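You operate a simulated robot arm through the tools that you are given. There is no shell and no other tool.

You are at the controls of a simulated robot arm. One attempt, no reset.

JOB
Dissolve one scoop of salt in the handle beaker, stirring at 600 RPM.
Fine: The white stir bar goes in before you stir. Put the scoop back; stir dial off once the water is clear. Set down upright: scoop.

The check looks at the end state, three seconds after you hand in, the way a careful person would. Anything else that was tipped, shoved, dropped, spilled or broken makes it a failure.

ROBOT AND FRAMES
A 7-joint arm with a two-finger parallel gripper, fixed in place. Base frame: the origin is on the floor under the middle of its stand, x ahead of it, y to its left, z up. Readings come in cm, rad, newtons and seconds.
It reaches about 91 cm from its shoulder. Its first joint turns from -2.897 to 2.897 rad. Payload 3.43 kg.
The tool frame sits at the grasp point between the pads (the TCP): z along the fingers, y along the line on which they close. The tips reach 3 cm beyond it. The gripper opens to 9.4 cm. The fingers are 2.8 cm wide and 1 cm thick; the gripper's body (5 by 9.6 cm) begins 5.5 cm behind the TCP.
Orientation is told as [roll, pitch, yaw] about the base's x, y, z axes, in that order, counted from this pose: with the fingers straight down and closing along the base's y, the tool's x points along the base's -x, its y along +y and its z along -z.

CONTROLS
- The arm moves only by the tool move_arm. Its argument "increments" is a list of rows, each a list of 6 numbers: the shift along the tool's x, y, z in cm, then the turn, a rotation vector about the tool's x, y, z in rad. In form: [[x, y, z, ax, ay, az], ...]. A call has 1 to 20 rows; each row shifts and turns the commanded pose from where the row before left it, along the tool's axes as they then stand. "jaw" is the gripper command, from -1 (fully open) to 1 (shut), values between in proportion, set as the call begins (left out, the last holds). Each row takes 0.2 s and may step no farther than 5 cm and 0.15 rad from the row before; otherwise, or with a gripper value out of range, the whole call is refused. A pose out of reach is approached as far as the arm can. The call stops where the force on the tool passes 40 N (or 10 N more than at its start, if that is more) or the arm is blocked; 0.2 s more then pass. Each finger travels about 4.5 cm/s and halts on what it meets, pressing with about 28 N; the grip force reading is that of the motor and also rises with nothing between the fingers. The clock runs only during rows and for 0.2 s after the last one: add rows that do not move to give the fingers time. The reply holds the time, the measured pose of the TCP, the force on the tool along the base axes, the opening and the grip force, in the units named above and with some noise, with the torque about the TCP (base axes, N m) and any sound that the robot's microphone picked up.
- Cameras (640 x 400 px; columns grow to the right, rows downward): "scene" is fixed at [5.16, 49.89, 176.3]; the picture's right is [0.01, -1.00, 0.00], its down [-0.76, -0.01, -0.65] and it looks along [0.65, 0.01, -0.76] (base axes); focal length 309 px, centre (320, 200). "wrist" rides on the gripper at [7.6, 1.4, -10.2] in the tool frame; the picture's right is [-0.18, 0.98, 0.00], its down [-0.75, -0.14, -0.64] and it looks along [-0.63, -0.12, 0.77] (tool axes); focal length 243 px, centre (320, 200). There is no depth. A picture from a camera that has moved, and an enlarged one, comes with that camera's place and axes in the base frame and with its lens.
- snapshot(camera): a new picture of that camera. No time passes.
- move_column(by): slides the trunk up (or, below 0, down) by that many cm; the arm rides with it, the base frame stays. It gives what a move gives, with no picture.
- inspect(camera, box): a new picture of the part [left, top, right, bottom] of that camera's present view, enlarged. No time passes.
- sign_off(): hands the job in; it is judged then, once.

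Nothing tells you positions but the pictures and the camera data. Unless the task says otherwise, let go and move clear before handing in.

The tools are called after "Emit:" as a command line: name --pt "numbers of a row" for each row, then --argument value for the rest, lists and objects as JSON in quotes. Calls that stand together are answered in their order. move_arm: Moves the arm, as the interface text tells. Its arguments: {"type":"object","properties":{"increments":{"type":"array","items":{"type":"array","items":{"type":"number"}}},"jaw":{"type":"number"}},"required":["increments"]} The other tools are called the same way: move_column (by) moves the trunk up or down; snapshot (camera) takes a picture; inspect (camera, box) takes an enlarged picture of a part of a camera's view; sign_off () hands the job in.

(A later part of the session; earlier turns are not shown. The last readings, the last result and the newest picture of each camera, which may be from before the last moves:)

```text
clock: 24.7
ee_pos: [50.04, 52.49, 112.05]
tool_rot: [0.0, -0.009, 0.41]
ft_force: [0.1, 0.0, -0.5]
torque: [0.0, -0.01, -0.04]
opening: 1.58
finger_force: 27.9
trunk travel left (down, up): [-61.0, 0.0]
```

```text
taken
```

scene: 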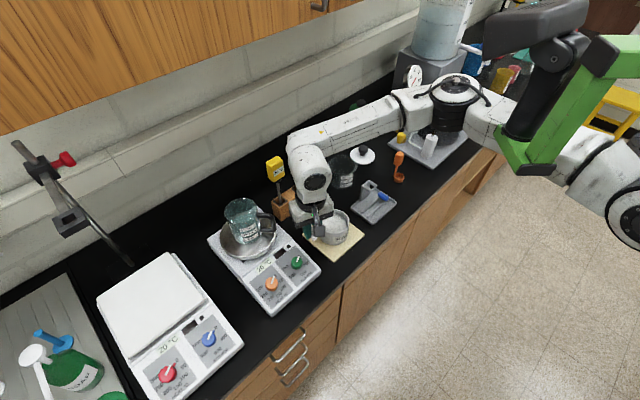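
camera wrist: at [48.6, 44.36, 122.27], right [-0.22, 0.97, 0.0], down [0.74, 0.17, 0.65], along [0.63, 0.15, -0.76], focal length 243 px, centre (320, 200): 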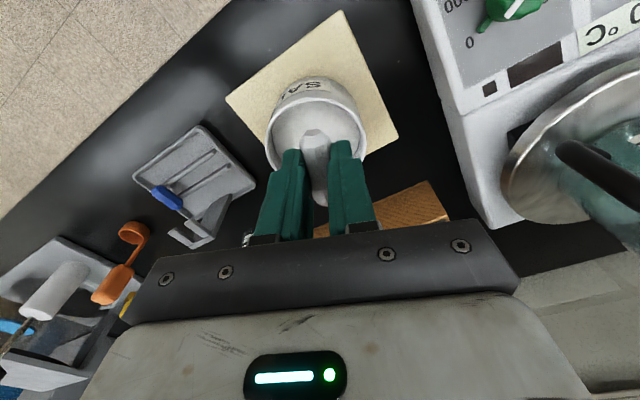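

Emit:
move_arm --pt "1.088 2.794 0 0 0 0" --pt "1.088 2.794 0 0 0 0" --pt "0 0 0 0 0 0"

Emit:
snapshot --camera "wrist"

Emit:
snapshot --camera "scene"

```text
clock: 25.5
ee_pos: [45.71, 56.41, 111.8]
tool_rot: [-0.001, -0.008, 0.407]
ft_force: [0.4, -0.1, 0.0]
torque: [-0.01, 0.0, 0.0]
opening: 1.59
finger_force: 27.8
trunk travel left (down, up): [-61.0, 0.0]
```

```text
taken
camera wrist: at [38.06, 54.87, 122.25], right [-0.22, 0.98, 0.0], down [0.74, 0.17, 0.65], along [0.63, 0.14, -0.76], focal length 243 px, centre (320, 200)
```

wrist: 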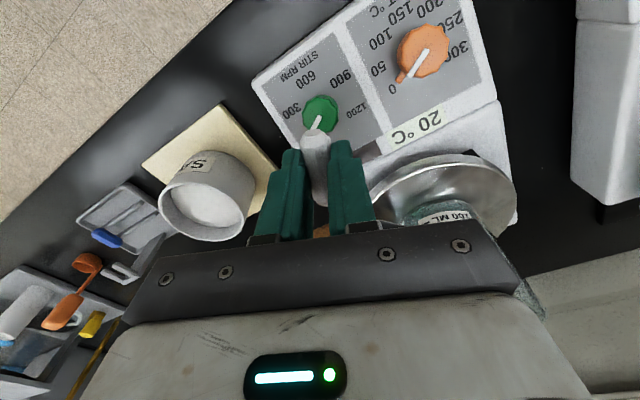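

```text
taken
```

scene: 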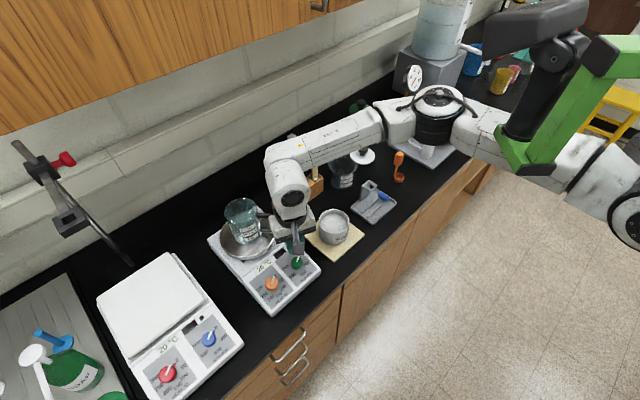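

That worked: the arm now passes below the bracket. I raise the hand a little to get a clear view of the beaker.

Emit:
move_arm --pt "0 0 -3 0 0 0" --pt "0 0 -3 0 0 0" --pt "0 0 -2 0 0 0" --pt "0 0 0 0 0 0"

Emit:
snapshot --camera "wrist"

Emit:
snapshot --camera "scene"

```text
clock: 26.7
ee_pos: [43.95, 54.68, 115.14]
tool_rot: [-0.035, 0.092, 0.405]
ft_force: [-0.1, -0.5, 0.8]
torque: [0.0, 0.0, 0.01]
opening: 1.53
finger_force: 27.8
trunk travel left (down, up): [-61.0, 0.0]
stopped in row 4: the arm was blocked; the commanded pose is now the measured one
```

```text
taken
camera wrist: at [37.03, 53.74, 126.15], right [-0.22, 0.97, -0.05], down [0.79, 0.21, 0.58], along [0.57, 0.09, -0.82], focal length 243 px, centre (320, 200)
```

wrist: 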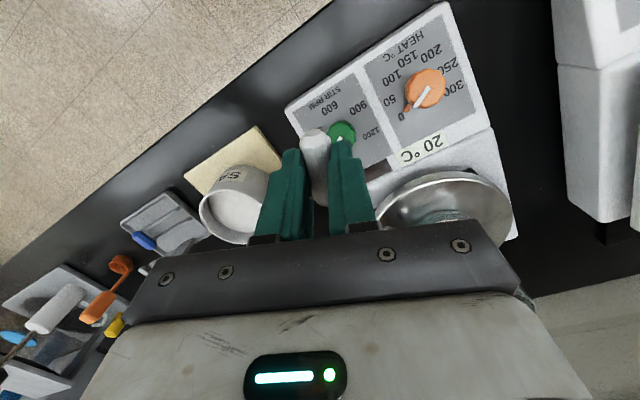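

```text
taken
```

scene: 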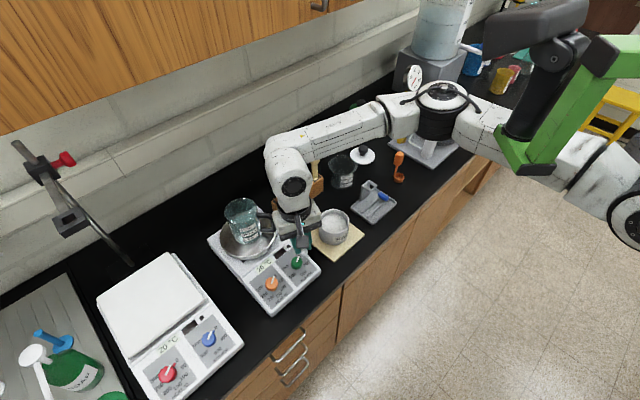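

Emit:
inspect --camera "scene" --box '[400, 0, 640, 260]'

```text
1.54 times, centred on (520, 130) of scene
camera zoom: at [5.16, 49.89, 176.3], right [0.01, -1.0, 0.0], down [-0.76, -0.01, -0.65], along [0.65, 0.01, -0.76], focal length 476 px, centre (12, 308)
```

zoom: 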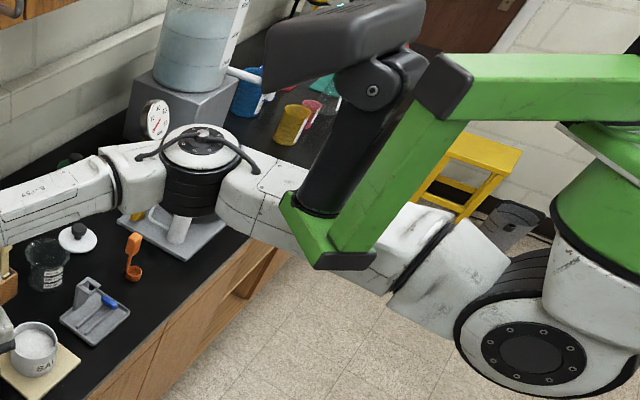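

Rising pushes the upper arm into the bracket from below, so I should keep the wrist low. Tilting the fingers forward (towards the wall) lowers and draws back the wrist, so I'll go back down, square the yaw to the bench, and then tilt.

Emit:
move_arm --pt "0 0 1.5 0 0 0" --pt "0 0 1.5 0 0 -0.12" --pt "0 0 0 0 0 -0.13" --pt "0 0 0 0 0 -0.13" --pt "0 0 0 0 0 0"

Emit:
snapshot --camera "wrist"

```text
clock: 27.9
ee_pos: [43.65, 54.45, 112.17]
tool_rot: [0.0, 0.095, 0.791]
ft_force: [0.2, -0.4, -0.7]
torque: [0.03, 0.01, -0.02]
opening: 1.53
finger_force: 27.9
trunk travel left (down, up): [-61.0, 0.0]
```

```text
taken
camera wrist: at [37.98, 50.85, 123.36], right [-0.57, 0.82, -0.02], down [0.67, 0.48, 0.57], along [0.47, 0.31, -0.82], focal length 243 px, centre (320, 200)
```

wrist: 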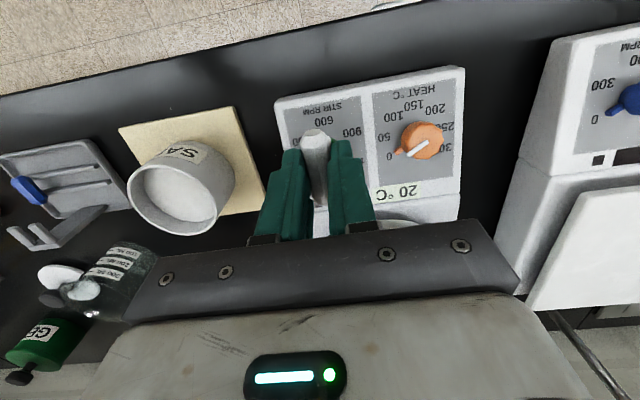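

Emit:
move_arm --pt "-0.995 0 -0.095 0 -0.13 0" --pt "-0.999 0 0.035 0 -0.13 0" --pt "-0.986 0 0.164 0 -0.13 0" --pt "-0.957 0 0.291 0 -0.13 0" --pt "0 0 0 0 0 0"

Emit:
snapshot --camera "wrist"

Emit:
snapshot --camera "scene"

```text
clock: 29.3
ee_pos: [47.09, 55.48, 108.94]
tool_rot: [0.005, -0.363, 0.748]
ft_force: [-0.3, 0.3, -0.2]
torque: [0.0, 0.0, 0.03]
opening: 1.55
finger_force: 28.3
trunk travel left (down, up): [-61.0, 0.0]
stopped in row 5: the arm was blocked; the commanded pose is now the measured one
```

```text
taken
camera wrist: at [38.22, 49.21, 116.15], right [-0.54, 0.84, 0.07], down [0.45, 0.22, 0.87], along [0.71, 0.5, -0.5], focal length 243 px, centre (320, 200)
```

wrist: 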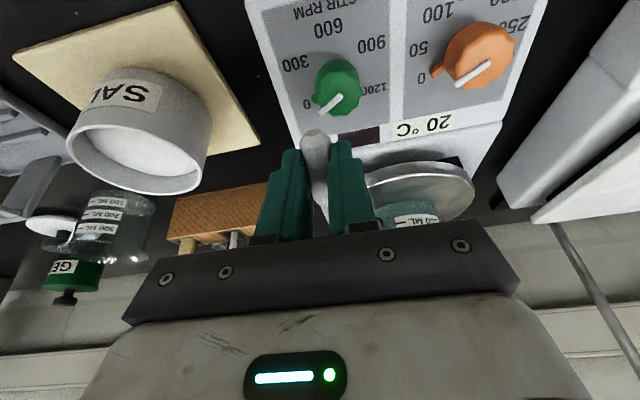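

```text
taken
```

scene: 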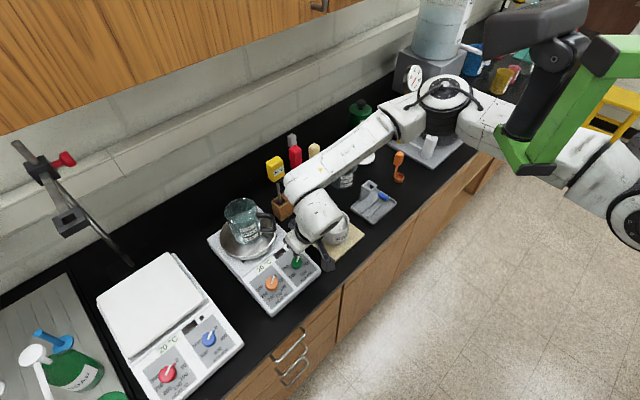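

Blocked again by the bracket while tilting toward the wall; the forearm comes from the right, so it is better to keep the wrist near (53, 55) and tilt the fingers to the left (+y) to reach the beaker. I'll level the hand, step back right and return to yaw 0.

Emit:
move_arm --pt "0 0 0 0 0.121 0" --pt "0 0 0 0 0.121 0" --pt "0 0 0 0 0.121 0" --pt "-0.33 -2.58 -1 0 0 0" --pt "-0.33 -2.58 -1 0 0 0" --pt "-0.33 -2.58 -1 0 0 0" --pt "0 0 0 0 0 0.125" --pt "0 0 0 0 0 0.125" --pt "0 0 0 0 0 0.125" --pt "0 0 0 0 0 0.125" --pt "0 0 0 0 0 0.125" --pt "0 0 0 0 0 0.123" --pt "0 0 0 0 0 0"

Emit:
snapshot --camera "wrist"

Emit:
snapshot --camera "scene"

```text
clock: 32.1
ee_pos: [53.12, 50.64, 112.16]
tool_rot: [0.005, 0.004, 0.004]
ft_force: [-0.5, 0.0, -0.7]
torque: [0.02, 0.01, -0.02]
opening: 1.53
finger_force: 27.9
trunk travel left (down, up): [-61.0, 0.0]
```

```text
taken
camera wrist: at [45.43, 52.03, 122.6], right [0.18, 0.98, 0.0], down [0.76, -0.14, 0.64], along [0.63, -0.11, -0.77], focal length 243 px, centre (320, 200)
```

wrist: 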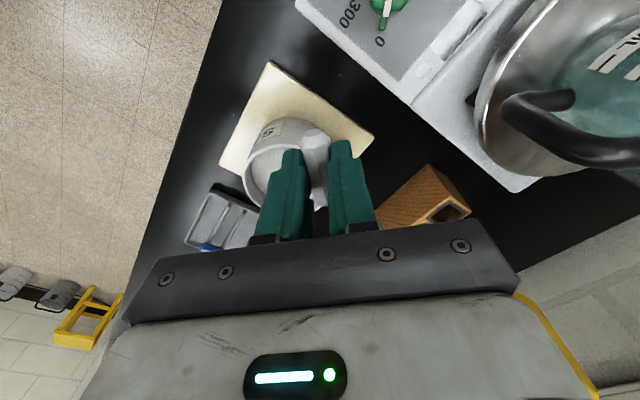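

```text
taken
```

scene: 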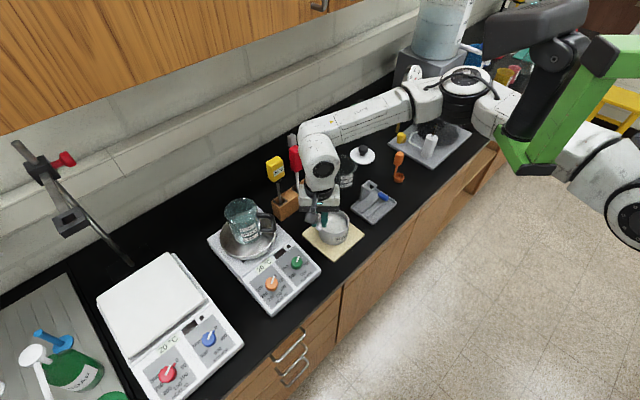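

The handle of the beaker points toward -y, ending near (52.7, 62.3). I'll rise 4 cm, then swing the fingers up to the left about the wrist by 45°.

Emit:
move_arm --pt "0 0 -2 0 0 0" --pt "0 0 -2 0 0 0" --pt "0 2.75 0 -0.131 0 0" --pt "0 2.75 0 -0.131 0 0" --pt "0 2.75 0 -0.131 0 0" --pt "0 2.75 0 -0.131 0 0" --pt "0 0 0 0 0 0"

Emit:
snapshot --camera "wrist"

Emit:
snapshot --camera "scene"

```text
clock: 33.7
ee_pos: [52.92, 61.24, 118.29]
tool_rot: [0.53, 0.005, 0.006]
ft_force: [0.0, -0.5, 0.4]
torque: [0.01, -0.06, -0.03]
opening: 1.54
finger_force: 27.9
trunk travel left (down, up): [-61.0, 0.0]
```

```text
taken
camera wrist: at [45.23, 57.33, 128.06], right [0.18, 0.85, 0.5], down [0.76, -0.44, 0.48], along [0.63, 0.29, -0.72], focal length 243 px, centre (320, 200)
```

wrist: 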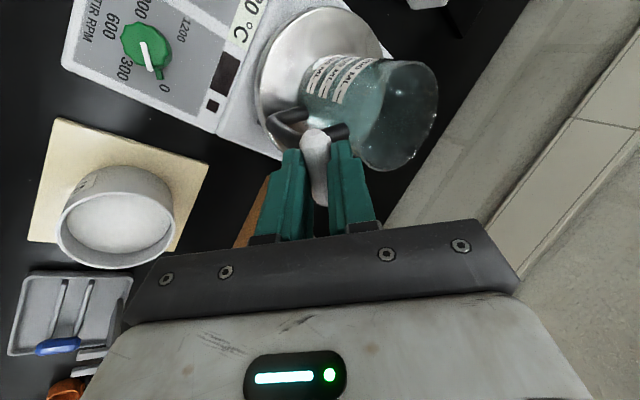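

```text
taken
```

scene: 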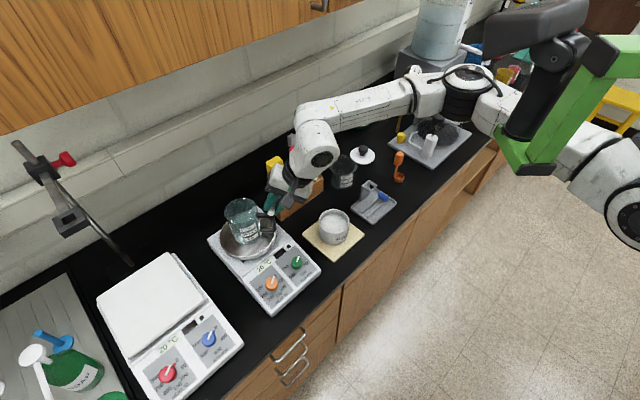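

Emit:
inspect --camera "wrist" --box '[230, 0, 470, 180]'

Emit:
inspect --camera "scene" --box '[200, 140, 340, 280]'

```text
2.22 times, centred on (350, 90) of wrist
camera zoom: at [45.23, 57.33, 128.06], right [0.18, 0.85, 0.5], down [0.76, -0.44, 0.48], along [0.63, 0.29, -0.72], focal length 539 px, centre (253, 444)
```

zoom: 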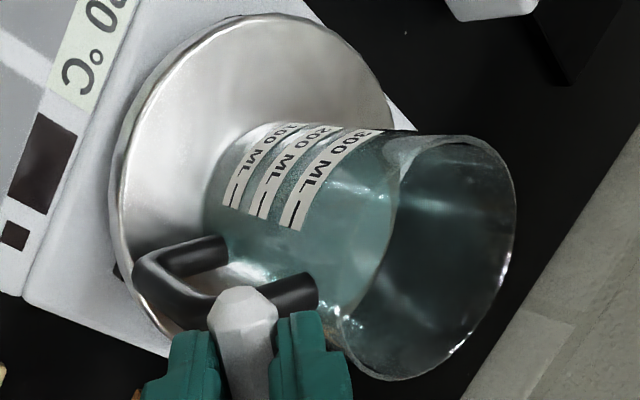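

```text
2.86 times, centred on (270, 210) of scene
camera zoom: at [5.16, 49.89, 176.3], right [0.01, -1.0, 0.0], down [-0.76, -0.01, -0.65], along [0.65, 0.01, -0.76], focal length 884 px, centre (463, 171)
```

zoom: 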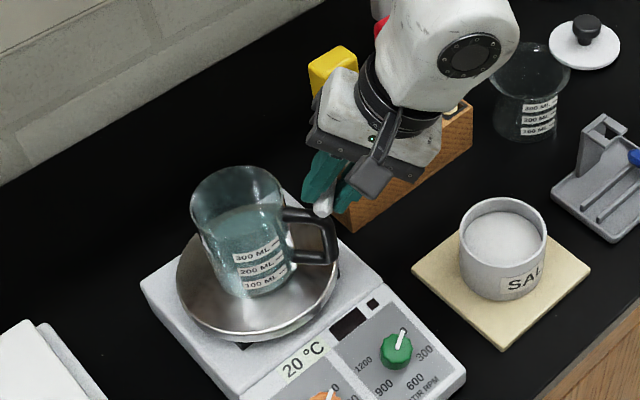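

I have a good view now: the beaker axis is near (53.4, 71.2), rim about z = 114. I raise 3 cm, then move the bar over the beaker's mouth.

Emit:
move_arm --pt "0 1.517 -2.588 0 0 0" --pt "-0.16 2.588 1.517 0 0 0" --pt "-0.16 2.588 1.517 0 0 0" --pt "-0.16 2.588 1.517 0 0 0" --pt "0 0 0 0 0 0"

Emit:
snapshot --camera "wrist"

Emit:
inspect --camera "scene" --box '[200, 140, 340, 280]'

```text
clock: 35.1
ee_pos: [56.45, 69.17, 120.72]
tool_rot: [0.521, 0.01, -0.039]
ft_force: [-0.8, 0.3, -1.1]
torque: [-0.04, 0.01, 0.01]
opening: 1.55
finger_force: 27.8
trunk travel left (down, up): [-61.0, 0.0]
stopped in row 5: the arm was blocked; the commanded pose is now the measured one
```

```text
taken
camera wrist: at [48.69, 65.65, 130.49], right [0.22, 0.84, 0.49], down [0.74, -0.47, 0.48], along [0.63, 0.25, -0.73], focal length 243 px, centre (320, 200)
```

wrist: 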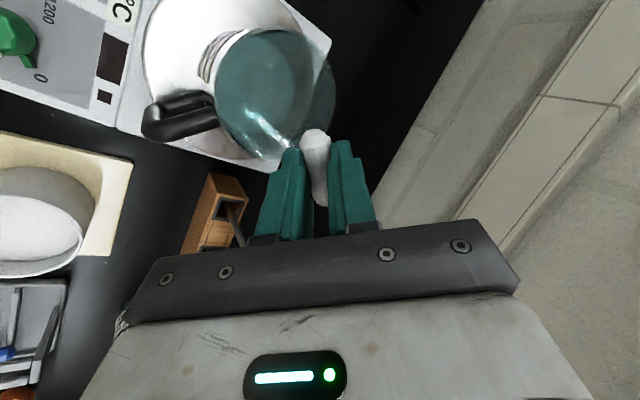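

```text
2.86 times, centred on (270, 210) of scene
camera zoom: at [5.16, 49.89, 176.3], right [0.01, -1.0, 0.0], down [-0.76, -0.01, -0.65], along [0.65, 0.01, -0.76], focal length 884 px, centre (463, 171)
```

zoom: 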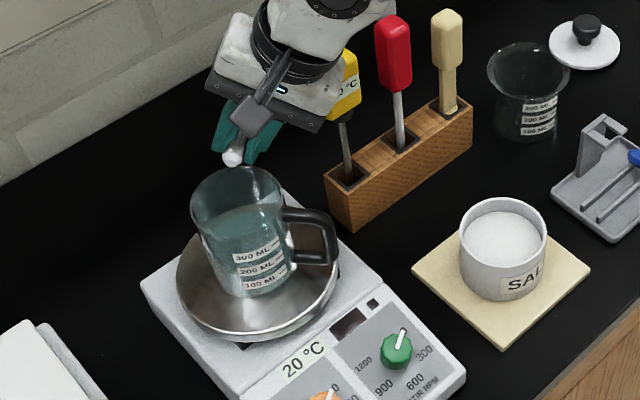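

It is almost there but the upper arm grazes the bracket again (x off by +3). More tilt will put the wrist lower and further back, so I tilt to about 0.9 rad with the fingertips staying above the rim.

Emit:
move_arm --pt "0 -1.04 -0.6 -0.127 0 0" --pt "0 0 0 -0.127 0 0" --pt "0 0 0 -0.127 0 0" --pt "0 0 0 0 0 0"

Emit:
snapshot --camera "wrist"

Emit:
inspect --camera "scene" --box '[200, 140, 340, 280]'

```text
clock: 36.1
ee_pos: [56.27, 68.05, 120.66]
tool_rot: [0.908, 0.009, -0.038]
ft_force: [0.1, -0.5, 0.0]
torque: [0.03, 0.02, 0.02]
opening: 1.58
finger_force: 27.6
trunk travel left (down, up): [-61.0, 0.0]
```

```text
taken
camera wrist: at [48.38, 61.2, 128.46], right [0.21, 0.6, 0.77], down [0.73, -0.62, 0.28], along [0.65, 0.51, -0.57], focal length 243 px, centre (320, 200)
```

wrist: 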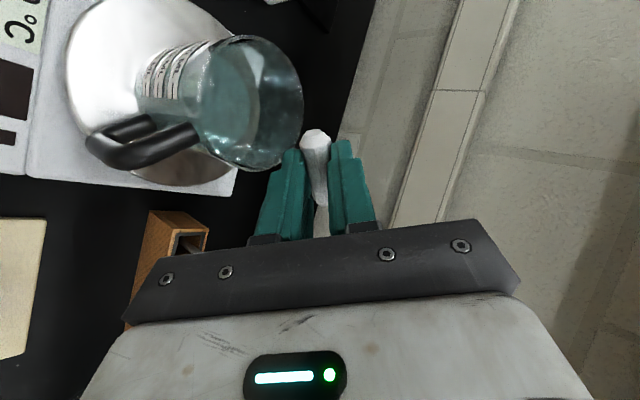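

```text
2.86 times, centred on (270, 210) of scene
camera zoom: at [5.16, 49.89, 176.3], right [0.01, -1.0, 0.0], down [-0.76, -0.01, -0.65], along [0.65, 0.01, -0.76], focal length 884 px, centre (463, 171)
```

zoom: 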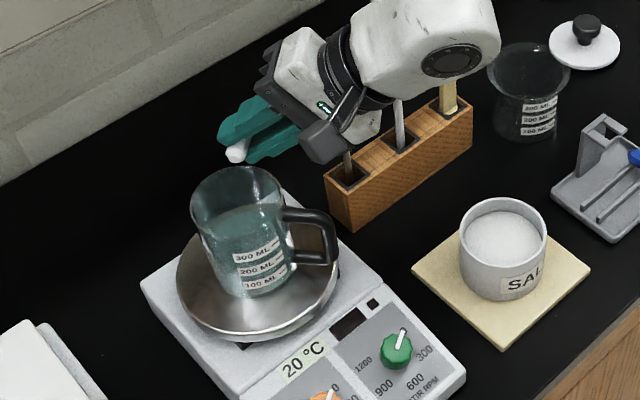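

Emit:
move_arm --pt "1.5 0 0 0 0 0" --pt "1.5 0 0 0 0 0" --pt "0 0 0 0 0 0"

Emit:
snapshot --camera "wrist"

Emit:
inspect --camera "scene" --box '[200, 140, 340, 280]'

```text
clock: 36.9
ee_pos: [53.22, 68.05, 120.79]
tool_rot: [0.904, 0.008, -0.039]
ft_force: [0.1, -0.1, -0.6]
torque: [-0.01, 0.03, 0.03]
opening: 1.51
finger_force: 27.9
trunk travel left (down, up): [-61.0, 0.0]
```

```text
taken
camera wrist: at [45.27, 61.26, 128.42], right [0.21, 0.6, 0.77], down [0.73, -0.62, 0.28], along [0.65, 0.5, -0.57], focal length 243 px, centre (320, 200)
```

wrist: 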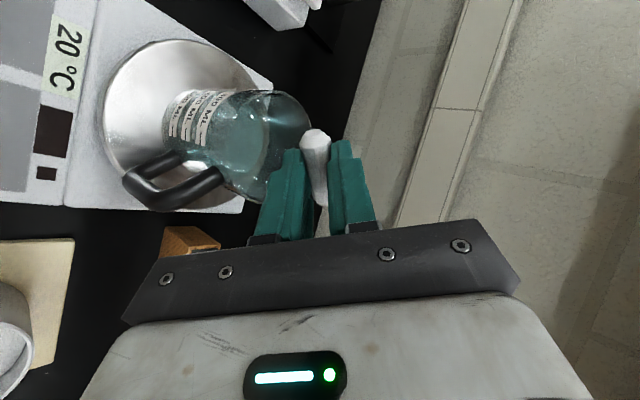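

```text
2.86 times, centred on (270, 210) of scene
camera zoom: at [5.16, 49.89, 176.3], right [0.01, -1.0, 0.0], down [-0.76, -0.01, -0.65], along [0.65, 0.01, -0.76], focal length 884 px, centre (463, 171)
```

zoom: 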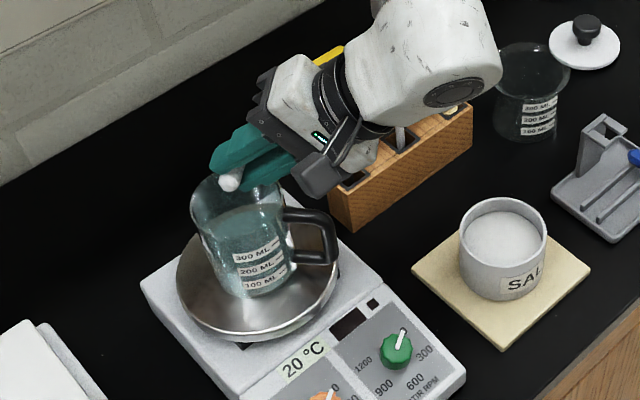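

Not blocked now. The bar is just short of the beaker axis; I move 1.7 cm further and lower 4.3 cm so the bar sits inside the mouth.

Emit:
move_arm --pt "-0.075 0.25 0.6 0 0 0" --pt "-0.075 -0.8 1.1 0 0 0" --pt "-0.075 -0.9 1.12 0 0 0" --pt "-0.075 -0.9 1.12 0 0 0" --pt "0 0 0 0 0 0"

Emit:
snapshot --camera "wrist"

Emit:
inspect --camera "scene" --box '[200, 140, 340, 280]'

```text
clock: 38.1
ee_pos: [53.5, 69.73, 116.57]
tool_rot: [0.903, 0.008, -0.038]
ft_force: [0.3, 0.1, -1.3]
torque: [-0.01, -0.03, 0.04]
opening: 1.56
finger_force: 27.9
trunk travel left (down, up): [-61.0, 0.0]
```

```text
taken
camera wrist: at [45.62, 62.94, 124.33], right [0.21, 0.6, 0.77], down [0.73, -0.62, 0.28], along [0.65, 0.51, -0.57], focal length 243 px, centre (320, 200)
```

wrist: 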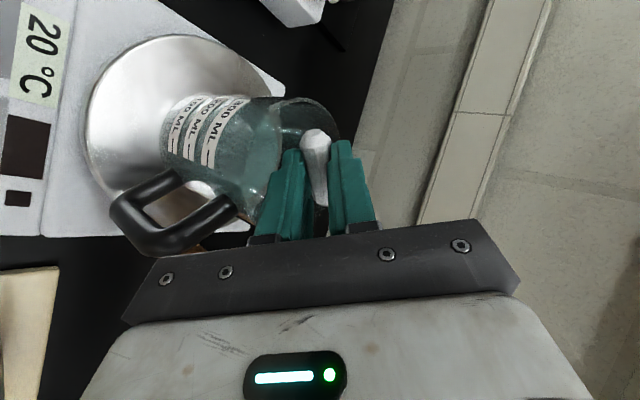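

```text
2.86 times, centred on (270, 210) of scene
camera zoom: at [5.16, 49.89, 176.3], right [0.01, -1.0, 0.0], down [-0.76, -0.01, -0.65], along [0.65, 0.01, -0.76], focal length 884 px, centre (463, 171)
```

zoom: 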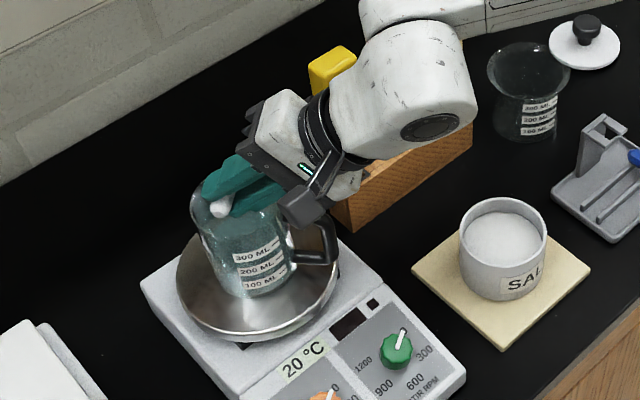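

Emit:
inspect --camera "wrist" --box '[220, 70, 400, 250]'

Emit:
inspect --camera "scene" --box '[210, 180, 290, 250]'

```text
2.22 times, centred on (310, 160) of wrist
camera zoom: at [45.62, 62.94, 124.33], right [0.21, 0.6, 0.77], down [0.73, -0.62, 0.28], along [0.65, 0.51, -0.57], focal length 539 px, centre (342, 289)
```

zoom: 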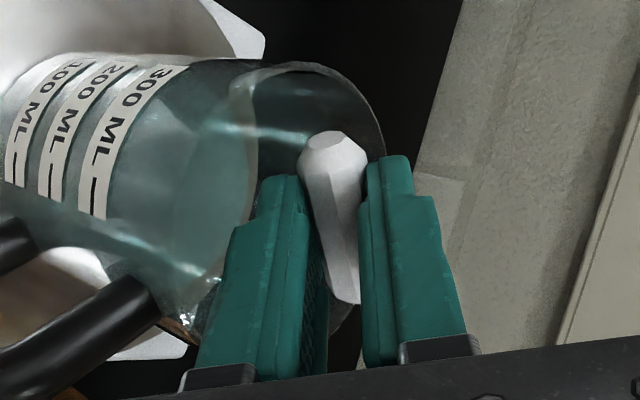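

```text
5.71 times, centred on (250, 215) of scene
camera zoom: at [5.16, 49.89, 176.3], right [0.01, -1.0, 0.0], down [-0.76, -0.01, -0.65], along [0.65, 0.01, -0.76], focal length 1768 px, centre (720, 114)
```

zoom: 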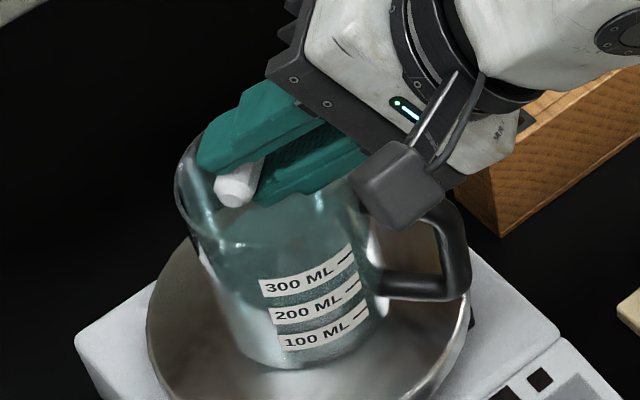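

The bar is in place over the mouth, but with this tilt one finger is underneath it, so the bar could rest on the pad. I'll lift a bit and roll the hand 90° about the finger axis so both pads are vertical before releasing.

Emit:
move_arm --pt "0 2.32 -2.71 0 0 0" --pt "0 0 0 0 0 0.131" --pt "0 0 0 0 0 0.131" --pt "0 0 0 0 0 0.131" --pt "0 0 0 0 0 0.131" --pt "0 0 0 0 0 0.131" --pt "0 0 0 0 0 0.131" --pt "0 0 0 0 0 0"

Emit:
snapshot --camera "scene"

Emit:
snapshot --camera "wrist"

```text
clock: 39.9
ee_pos: [53.63, 69.03, 120.09]
tool_rot: [0.727, 0.596, -0.598]
ft_force: [-0.4, -0.4, -0.3]
torque: [0.0, 0.0, -0.01]
opening: 1.58
finger_force: 28.0
trunk travel left (down, up): [-61.0, 0.0]
```

```text
taken
```

scene: 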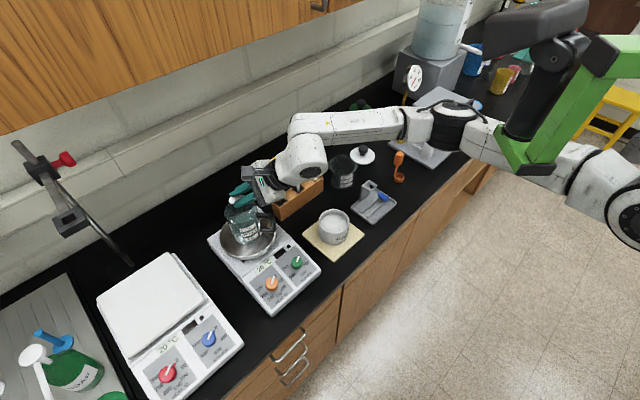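

```text
taken
camera wrist: at [49.14, 65.19, 131.62], right [0.84, 0.32, 0.44], down [0.4, -0.91, -0.11], along [0.36, 0.26, -0.89], focal length 243 px, centre (320, 200)
```

wrist: 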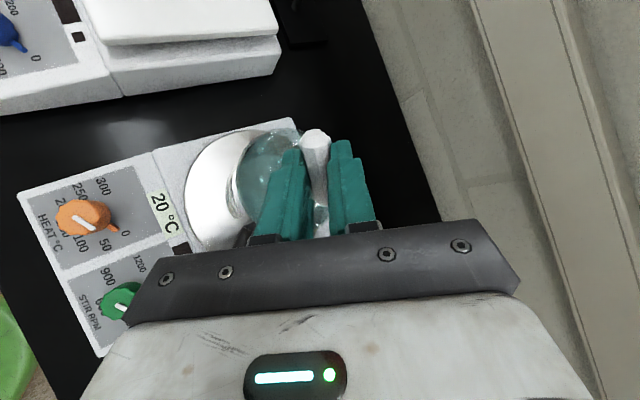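

Emit:
move_arm --pt "0 0 0 0 0 0.131" --pt "0 0 0 0 0 0.131" --pt "0 0 0 0 0 0.131" --pt "0 0 0 0 0 0.131" --pt "0 0 0 0 0 0.131" --pt "0 0 0 0 0 0.131" --pt "0 0 0 0 0 0"

Emit:
snapshot --camera "wrist"

Emit:
inspect --camera "scene" --box '[200, 140, 340, 280]'

```text
clock: 41.5
ee_pos: [53.7, 69.08, 120.02]
tool_rot: [-0.02, 0.904, -1.627]
ft_force: [0.5, 0.1, -0.6]
torque: [-0.01, -0.01, 0.0]
opening: 1.55
finger_force: 28.3
trunk travel left (down, up): [-61.0, 0.0]
```

```text
taken
camera wrist: at [54.96, 65.76, 132.54], right [0.98, -0.15, -0.16], down [-0.18, -0.96, -0.19], along [-0.12, 0.22, -0.97], focal length 243 px, centre (320, 200)
```

wrist: 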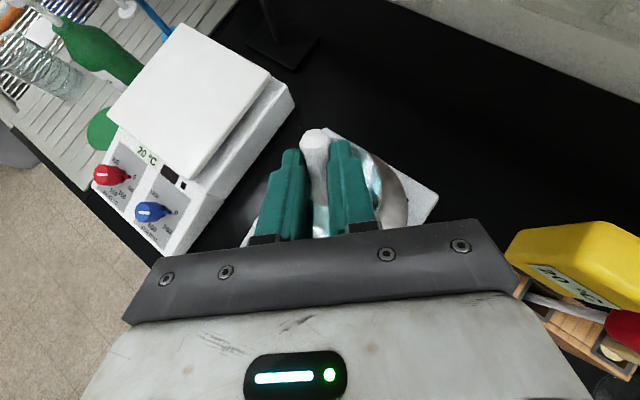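

```text
2.86 times, centred on (270, 210) of scene
camera zoom: at [5.16, 49.89, 176.3], right [0.01, -1.0, 0.0], down [-0.76, -0.01, -0.65], along [0.65, 0.01, -0.76], focal length 884 px, centre (463, 171)
```

zoom: 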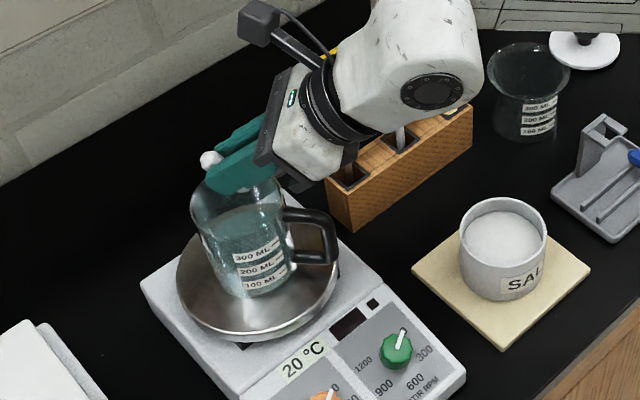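

Both pads are now vertical-sided and the bar is centred. I lower into the mouth, then check.

Emit:
move_arm --pt "-1.15 0 0.907 0 0 0" --pt "-1.15 0 0.907 0 0 0" --pt "-1.15 0 0.907 0 0 0" --pt "0 0 0 0 0 0"

Emit:
snapshot --camera "wrist"

Emit:
inspect --camera "scene" --box '[200, 150, 320, 270]'

```text
clock: 42.5
ee_pos: [53.61, 69.14, 115.45]
tool_rot: [-0.017, 0.903, -1.626]
ft_force: [0.1, 0.0, 1.0]
torque: [-0.03, -0.04, 0.03]
opening: 1.54
finger_force: 27.9
trunk travel left (down, up): [-61.0, 0.0]
```

```text
taken
camera wrist: at [54.95, 65.74, 128.03], right [0.98, -0.15, -0.16], down [-0.18, -0.96, -0.19], along [-0.12, 0.22, -0.97], focal length 243 px, centre (320, 200)
```

wrist: 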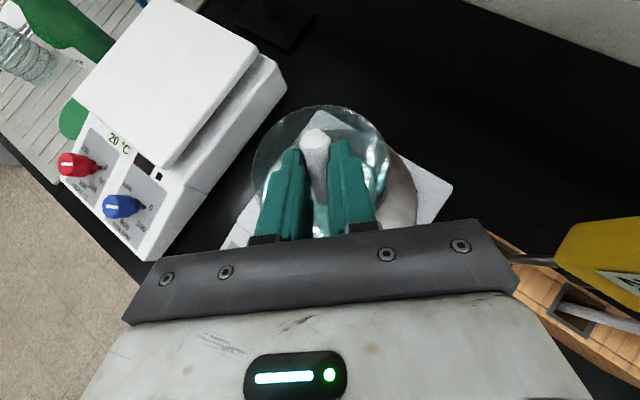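

```text
3.33 times, centred on (260, 210) of scene
camera zoom: at [5.16, 49.89, 176.3], right [0.01, -1.0, 0.0], down [-0.76, -0.01, -0.65], along [0.65, 0.01, -0.76], focal length 1031 px, centre (520, 167)
```

zoom: 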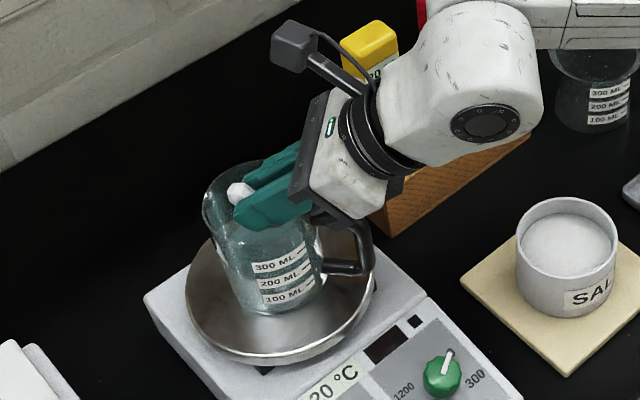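

The overhead view shows the bar inside the rim circle. Releasing it by opening to about 3.5 cm.

Emit:
move_arm --pt "0 0 0 0 0 0" --pt "0 0 0 0 0 0" --pt "0 0 0 0 0 0" --pt "0 0 0 0 0 0" --jaw 0.25

Emit:
snapshot --camera "wrist"

Emit:
inspect --camera "scene" --box '[200, 150, 320, 270]'

```text
clock: 43.5
ee_pos: [53.6, 69.08, 115.61]
tool_rot: [-0.019, 0.906, -1.622]
ft_force: [1.3, 2.3, 9.3]
torque: [0.0, -0.02, 0.01]
opening: 3.13
finger_force: 0.1
trunk travel left (down, up): [-61.0, 0.0]
```

```text
taken
camera wrist: at [54.94, 65.72, 128.15], right [0.98, -0.15, -0.16], down [-0.18, -0.96, -0.2], along [-0.12, 0.22, -0.97], focal length 243 px, centre (320, 200)
```

wrist: 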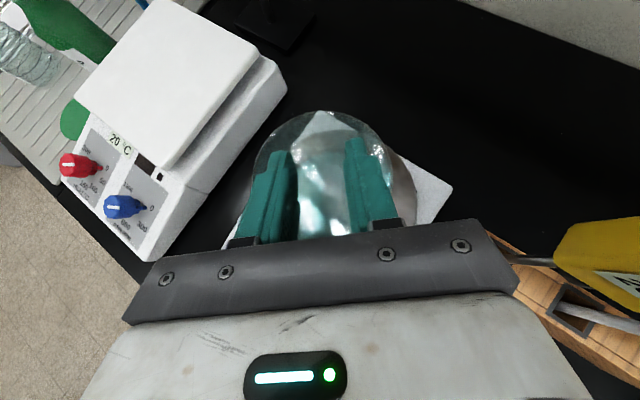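

```text
3.33 times, centred on (260, 210) of scene
camera zoom: at [5.16, 49.89, 176.3], right [0.01, -1.0, 0.0], down [-0.76, -0.01, -0.65], along [0.65, 0.01, -0.76], focal length 1031 px, centre (520, 167)
```

zoom: 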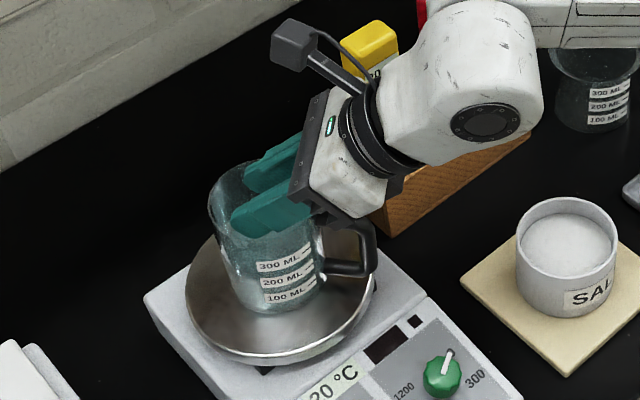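

The bar fell in, but a finger lightly presses on the rim. I close the jaws a bit and lift straight up.

Emit:
move_arm --pt "0 0 0 0 0 0" --pt "0 0 0 0 0 0" --pt "0.4 0 -0.31 0 0 0" --pt "0.8 0 -0.62 0 0 0" --pt "1.57 0 -1.24 0 0 0" --pt "1.57 0 -1.24 0 0 0" --pt "0 0 0 0 0 0" --jaw 0.5

Emit:
snapshot --camera "wrist"

Emit:
inspect --camera "scene" --box '[200, 150, 320, 270]'

```text
clock: 45.1
ee_pos: [53.59, 69.25, 121.09]
tool_rot: [-0.016, 0.904, -1.622]
ft_force: [-0.2, -0.1, -0.6]
torque: [0.01, -0.03, 0.03]
opening: 2.36
finger_force: 0.0
trunk travel left (down, up): [-61.0, 0.0]
```

```text
taken
camera wrist: at [54.91, 65.85, 133.53], right [0.98, -0.15, -0.15], down [-0.18, -0.96, -0.19], along [-0.12, 0.22, -0.97], focal length 243 px, centre (320, 200)
```

wrist: 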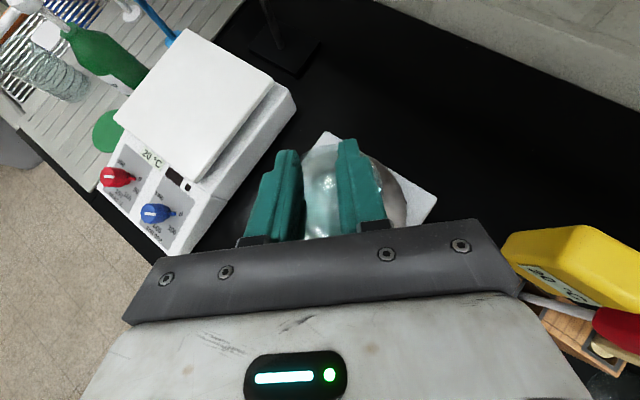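

```text
3.33 times, centred on (260, 210) of scene
camera zoom: at [5.16, 49.89, 176.3], right [0.01, -1.0, 0.0], down [-0.76, -0.01, -0.65], along [0.65, 0.01, -0.76], focal length 1031 px, centre (520, 167)
```

zoom: 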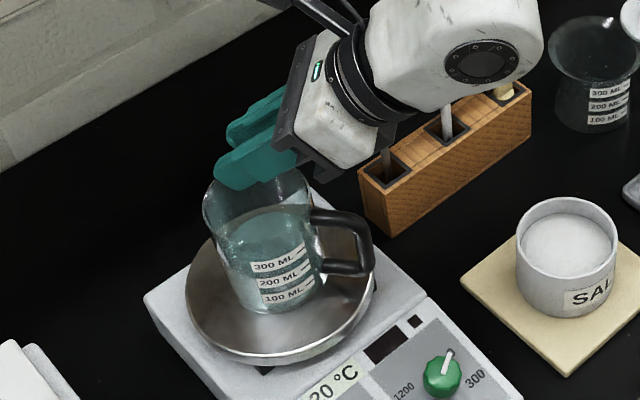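

The bar is in the beaker and the hand is clear above the rim. I retreat in -y before levelling the hand, and then check the beaker.

Emit:
move_arm --pt "-1.85 0 -2.36 0 0 0" --pt "-1.85 0 -2.36 0 0 0" --pt "-1.85 0 -2.36 0 0 0" --pt "0 0 0 0 0 0"

Emit:
snapshot --camera "wrist"

Emit:
inspect --camera "scene" --box '[210, 180, 290, 250]'

Emit:
snapshot --camera "scene"

```text
clock: 46.1
ee_pos: [53.18, 60.18, 121.2]
tool_rot: [-0.018, 0.903, -1.626]
ft_force: [0.0, -0.9, 0.1]
torque: [0.03, 0.0, -0.02]
opening: 2.35
finger_force: 0.0
trunk travel left (down, up): [-61.0, 0.0]
```

```text
taken
camera wrist: at [54.61, 56.83, 133.72], right [0.98, -0.15, -0.16], down [-0.18, -0.96, -0.19], along [-0.12, 0.22, -0.97], focal length 243 px, centre (320, 200)
```

wrist: 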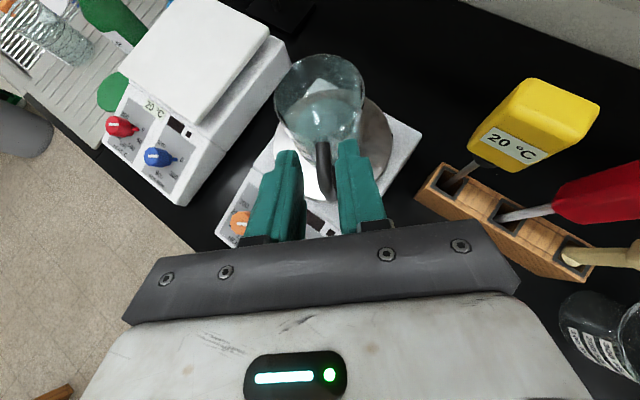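

```text
5.71 times, centred on (250, 215) of scene
camera zoom: at [5.16, 49.89, 176.3], right [0.01, -1.0, 0.0], down [-0.76, -0.01, -0.65], along [0.65, 0.01, -0.76], focal length 1768 px, centre (720, 114)
```

zoom: 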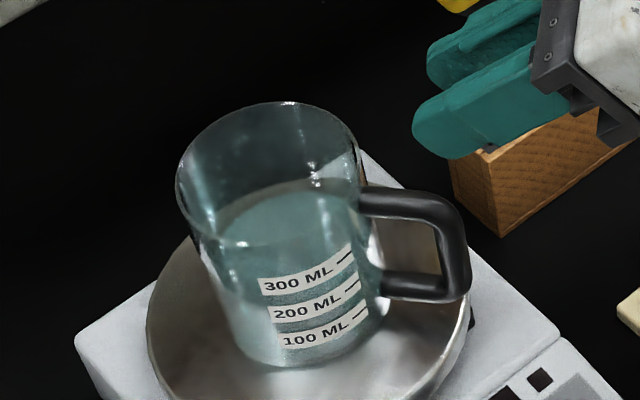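

```text
taken
```

scene: 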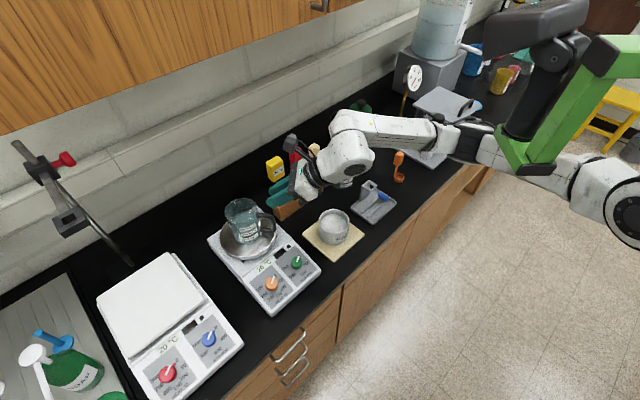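

Emit:
inspect --camera "wrist" --box '[240, 30, 440, 180]'

```text
2.67 times, centred on (340, 105) of wrist
camera zoom: at [54.61, 56.83, 133.72], right [0.98, -0.15, -0.16], down [-0.18, -0.96, -0.19], along [-0.12, 0.22, -0.97], focal length 647 px, centre (267, 453)
```

zoom: 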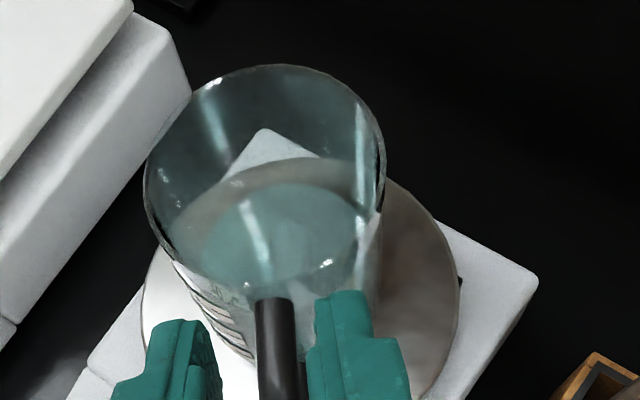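

I can't clearly see the bar through the tinted water from here; I'll move the camera more directly over the beaker to verify.

Emit:
move_arm --pt "1.57 0 -1.24 0 0 0" --pt "1.85 0 2.36 0 0 0" --pt "1.85 0 2.36 0 0 0" --pt "0 0 0 0 0 0"

Emit:
inspect --camera "wrist" --box '[220, 50, 420, 240]'

```text
clock: 47.1
ee_pos: [53.24, 65.98, 123.28]
tool_rot: [-0.019, 0.905, -1.625]
ft_force: [-0.6, 0.6, -0.4]
torque: [0.0, 0.01, 0.02]
opening: 2.35
finger_force: 0.1
trunk travel left (down, up): [-61.0, 0.0]
```

```text
2.11 times, centred on (320, 145) of wrist
camera zoom: at [54.74, 62.68, 135.74], right [0.98, -0.15, -0.16], down [-0.18, -0.96, -0.19], along [-0.12, 0.22, -0.97], focal length 511 px, centre (320, 316)
```

zoom: 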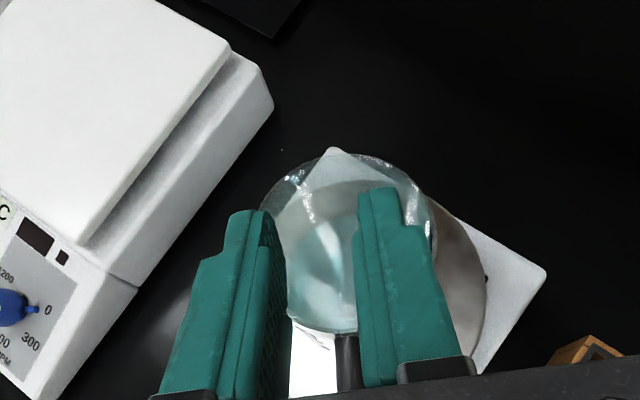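

The pale elongated shape sits at the same spot, about (52, 74, 104), in both views, so the bar is in the beaker. Now I retreat, level the hand and head for the scoop.

Emit:
move_arm --pt "-2.06 0 -2.62 0 0 0" --pt "-2.06 0 -2.62 0 0 0" --pt "-2.06 0 -2.62 0 0 0" --pt "-2.71 0 0 0 -0.129 0" --pt "-2.71 0 0 0 -0.129 0" --pt "-2.71 0 0 0 -0.129 0" --pt "-2.71 0 0 0 -0.129 0" --pt "-2.71 0 0 0 -0.129 0" --pt "-2.71 0 0 0 -0.129 0" --pt "-2.71 0 0 0 -0.129 0" --pt "0 0 0 0 0 0" --jaw 0.1

Emit:
snapshot --camera "wrist"

Emit:
snapshot --camera "scene"

```text
clock: 49.5
ee_pos: [52.34, 40.04, 113.96]
tool_rot: [-0.013, 0.0, -1.612]
ft_force: [-0.4, -1.3, -0.9]
torque: [-0.03, -0.02, -0.03]
opening: 4.23
finger_force: 0.1
trunk travel left (down, up): [-61.0, 0.0]
```

```text
taken
camera wrist: at [54.1, 47.76, 124.33], right [0.97, -0.22, -0.01], down [-0.16, -0.75, 0.64], along [-0.15, -0.63, -0.77], focal length 243 px, centre (320, 200)
```

wrist: 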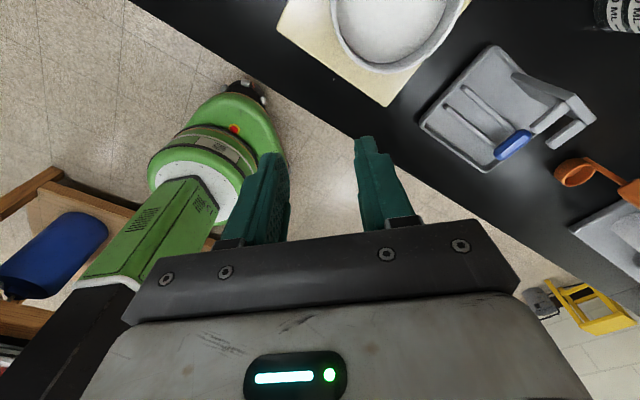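

```text
taken
```

scene: 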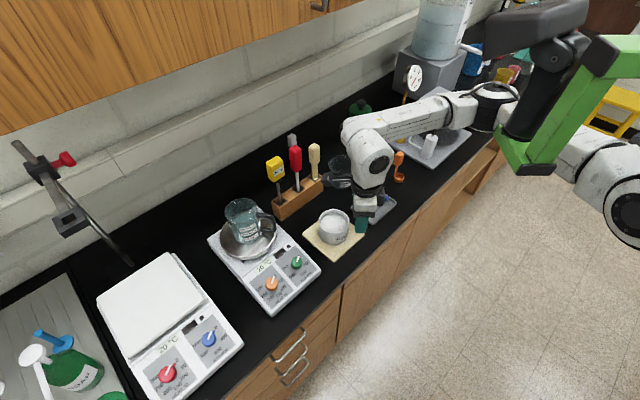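

Emit:
move_arm --pt "0 0 -3 0 0 0" --pt "0 0 -3 0 0 0" --pt "-1.8 3.8 0 0 0 0" --pt "-1.8 3.8 0 0 0 0" --pt "-1.8 3.8 0 0 0 0" --pt "-1.8 3.8 0 0 0 0" --pt "-1.8 3.8 0 0 0 0" --pt "-1.8 3.8 0 0 0 0" --pt "0 0 0 0 0 0"

Emit:
snapshot --camera "wrist"

Emit:
snapshot --camera "scene"

```text
clock: 51.5
ee_pos: [74.72, 28.33, 119.81]
tool_rot: [-0.009, 0.002, -1.612]
ft_force: [-0.5, -0.9, -0.1]
torque: [0.04, -0.03, 0.01]
opening: 4.25
finger_force: 0.2
trunk travel left (down, up): [-61.0, 0.0]
```

```text
taken
camera wrist: at [76.57, 36.04, 130.27], right [0.97, -0.22, -0.01], down [-0.16, -0.75, 0.64], along [-0.15, -0.62, -0.77], focal length 243 px, centre (320, 200)
```

wrist: 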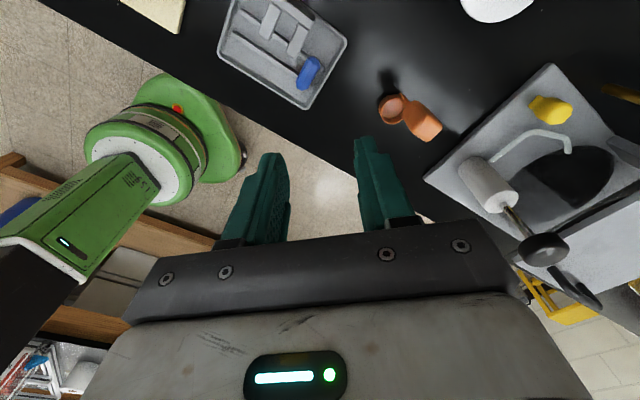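

```text
taken
```

scene: 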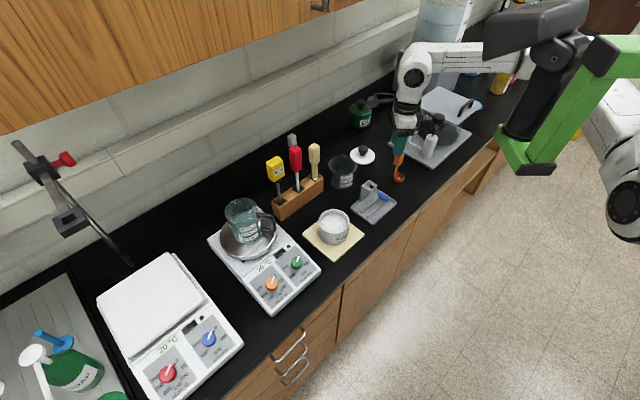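

Emit:
inspect --camera "wrist" --box '[340, 60, 480, 160]'

Emit:
inspect --camera "scene" --box '[360, 130, 440, 200]'

```text
4.00 times, centred on (410, 110) of wrist
camera zoom: at [76.57, 36.04, 130.27], right [0.97, -0.22, -0.01], down [-0.16, -0.75, 0.64], along [-0.15, -0.62, -0.77], focal length 970 px, centre (-40, 560)
```

zoom: 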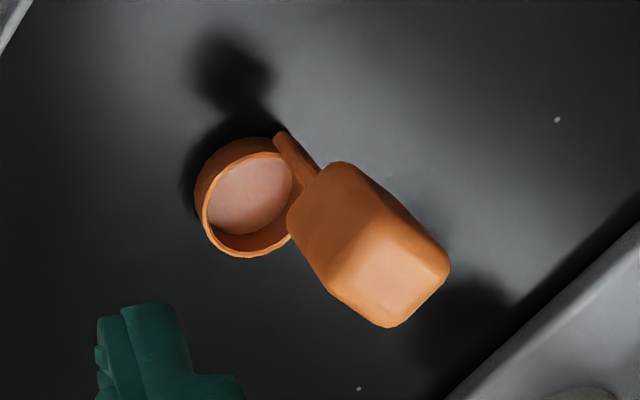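

```text
5.71 times, centred on (400, 165) of scene
camera zoom: at [5.16, 49.89, 176.3], right [0.01, -1.0, 0.0], down [-0.76, -0.01, -0.65], along [0.65, 0.01, -0.76], focal length 1768 px, centre (-137, 400)
```

zoom: 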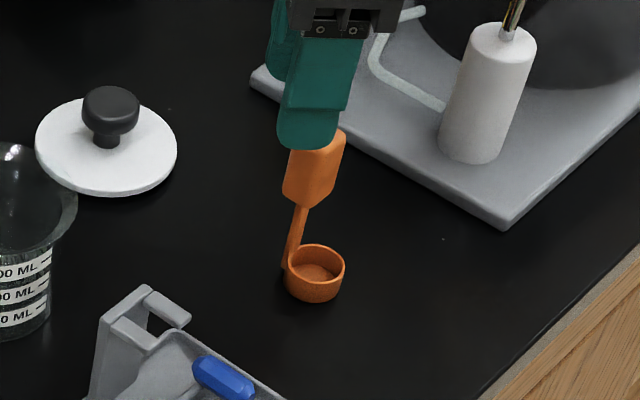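

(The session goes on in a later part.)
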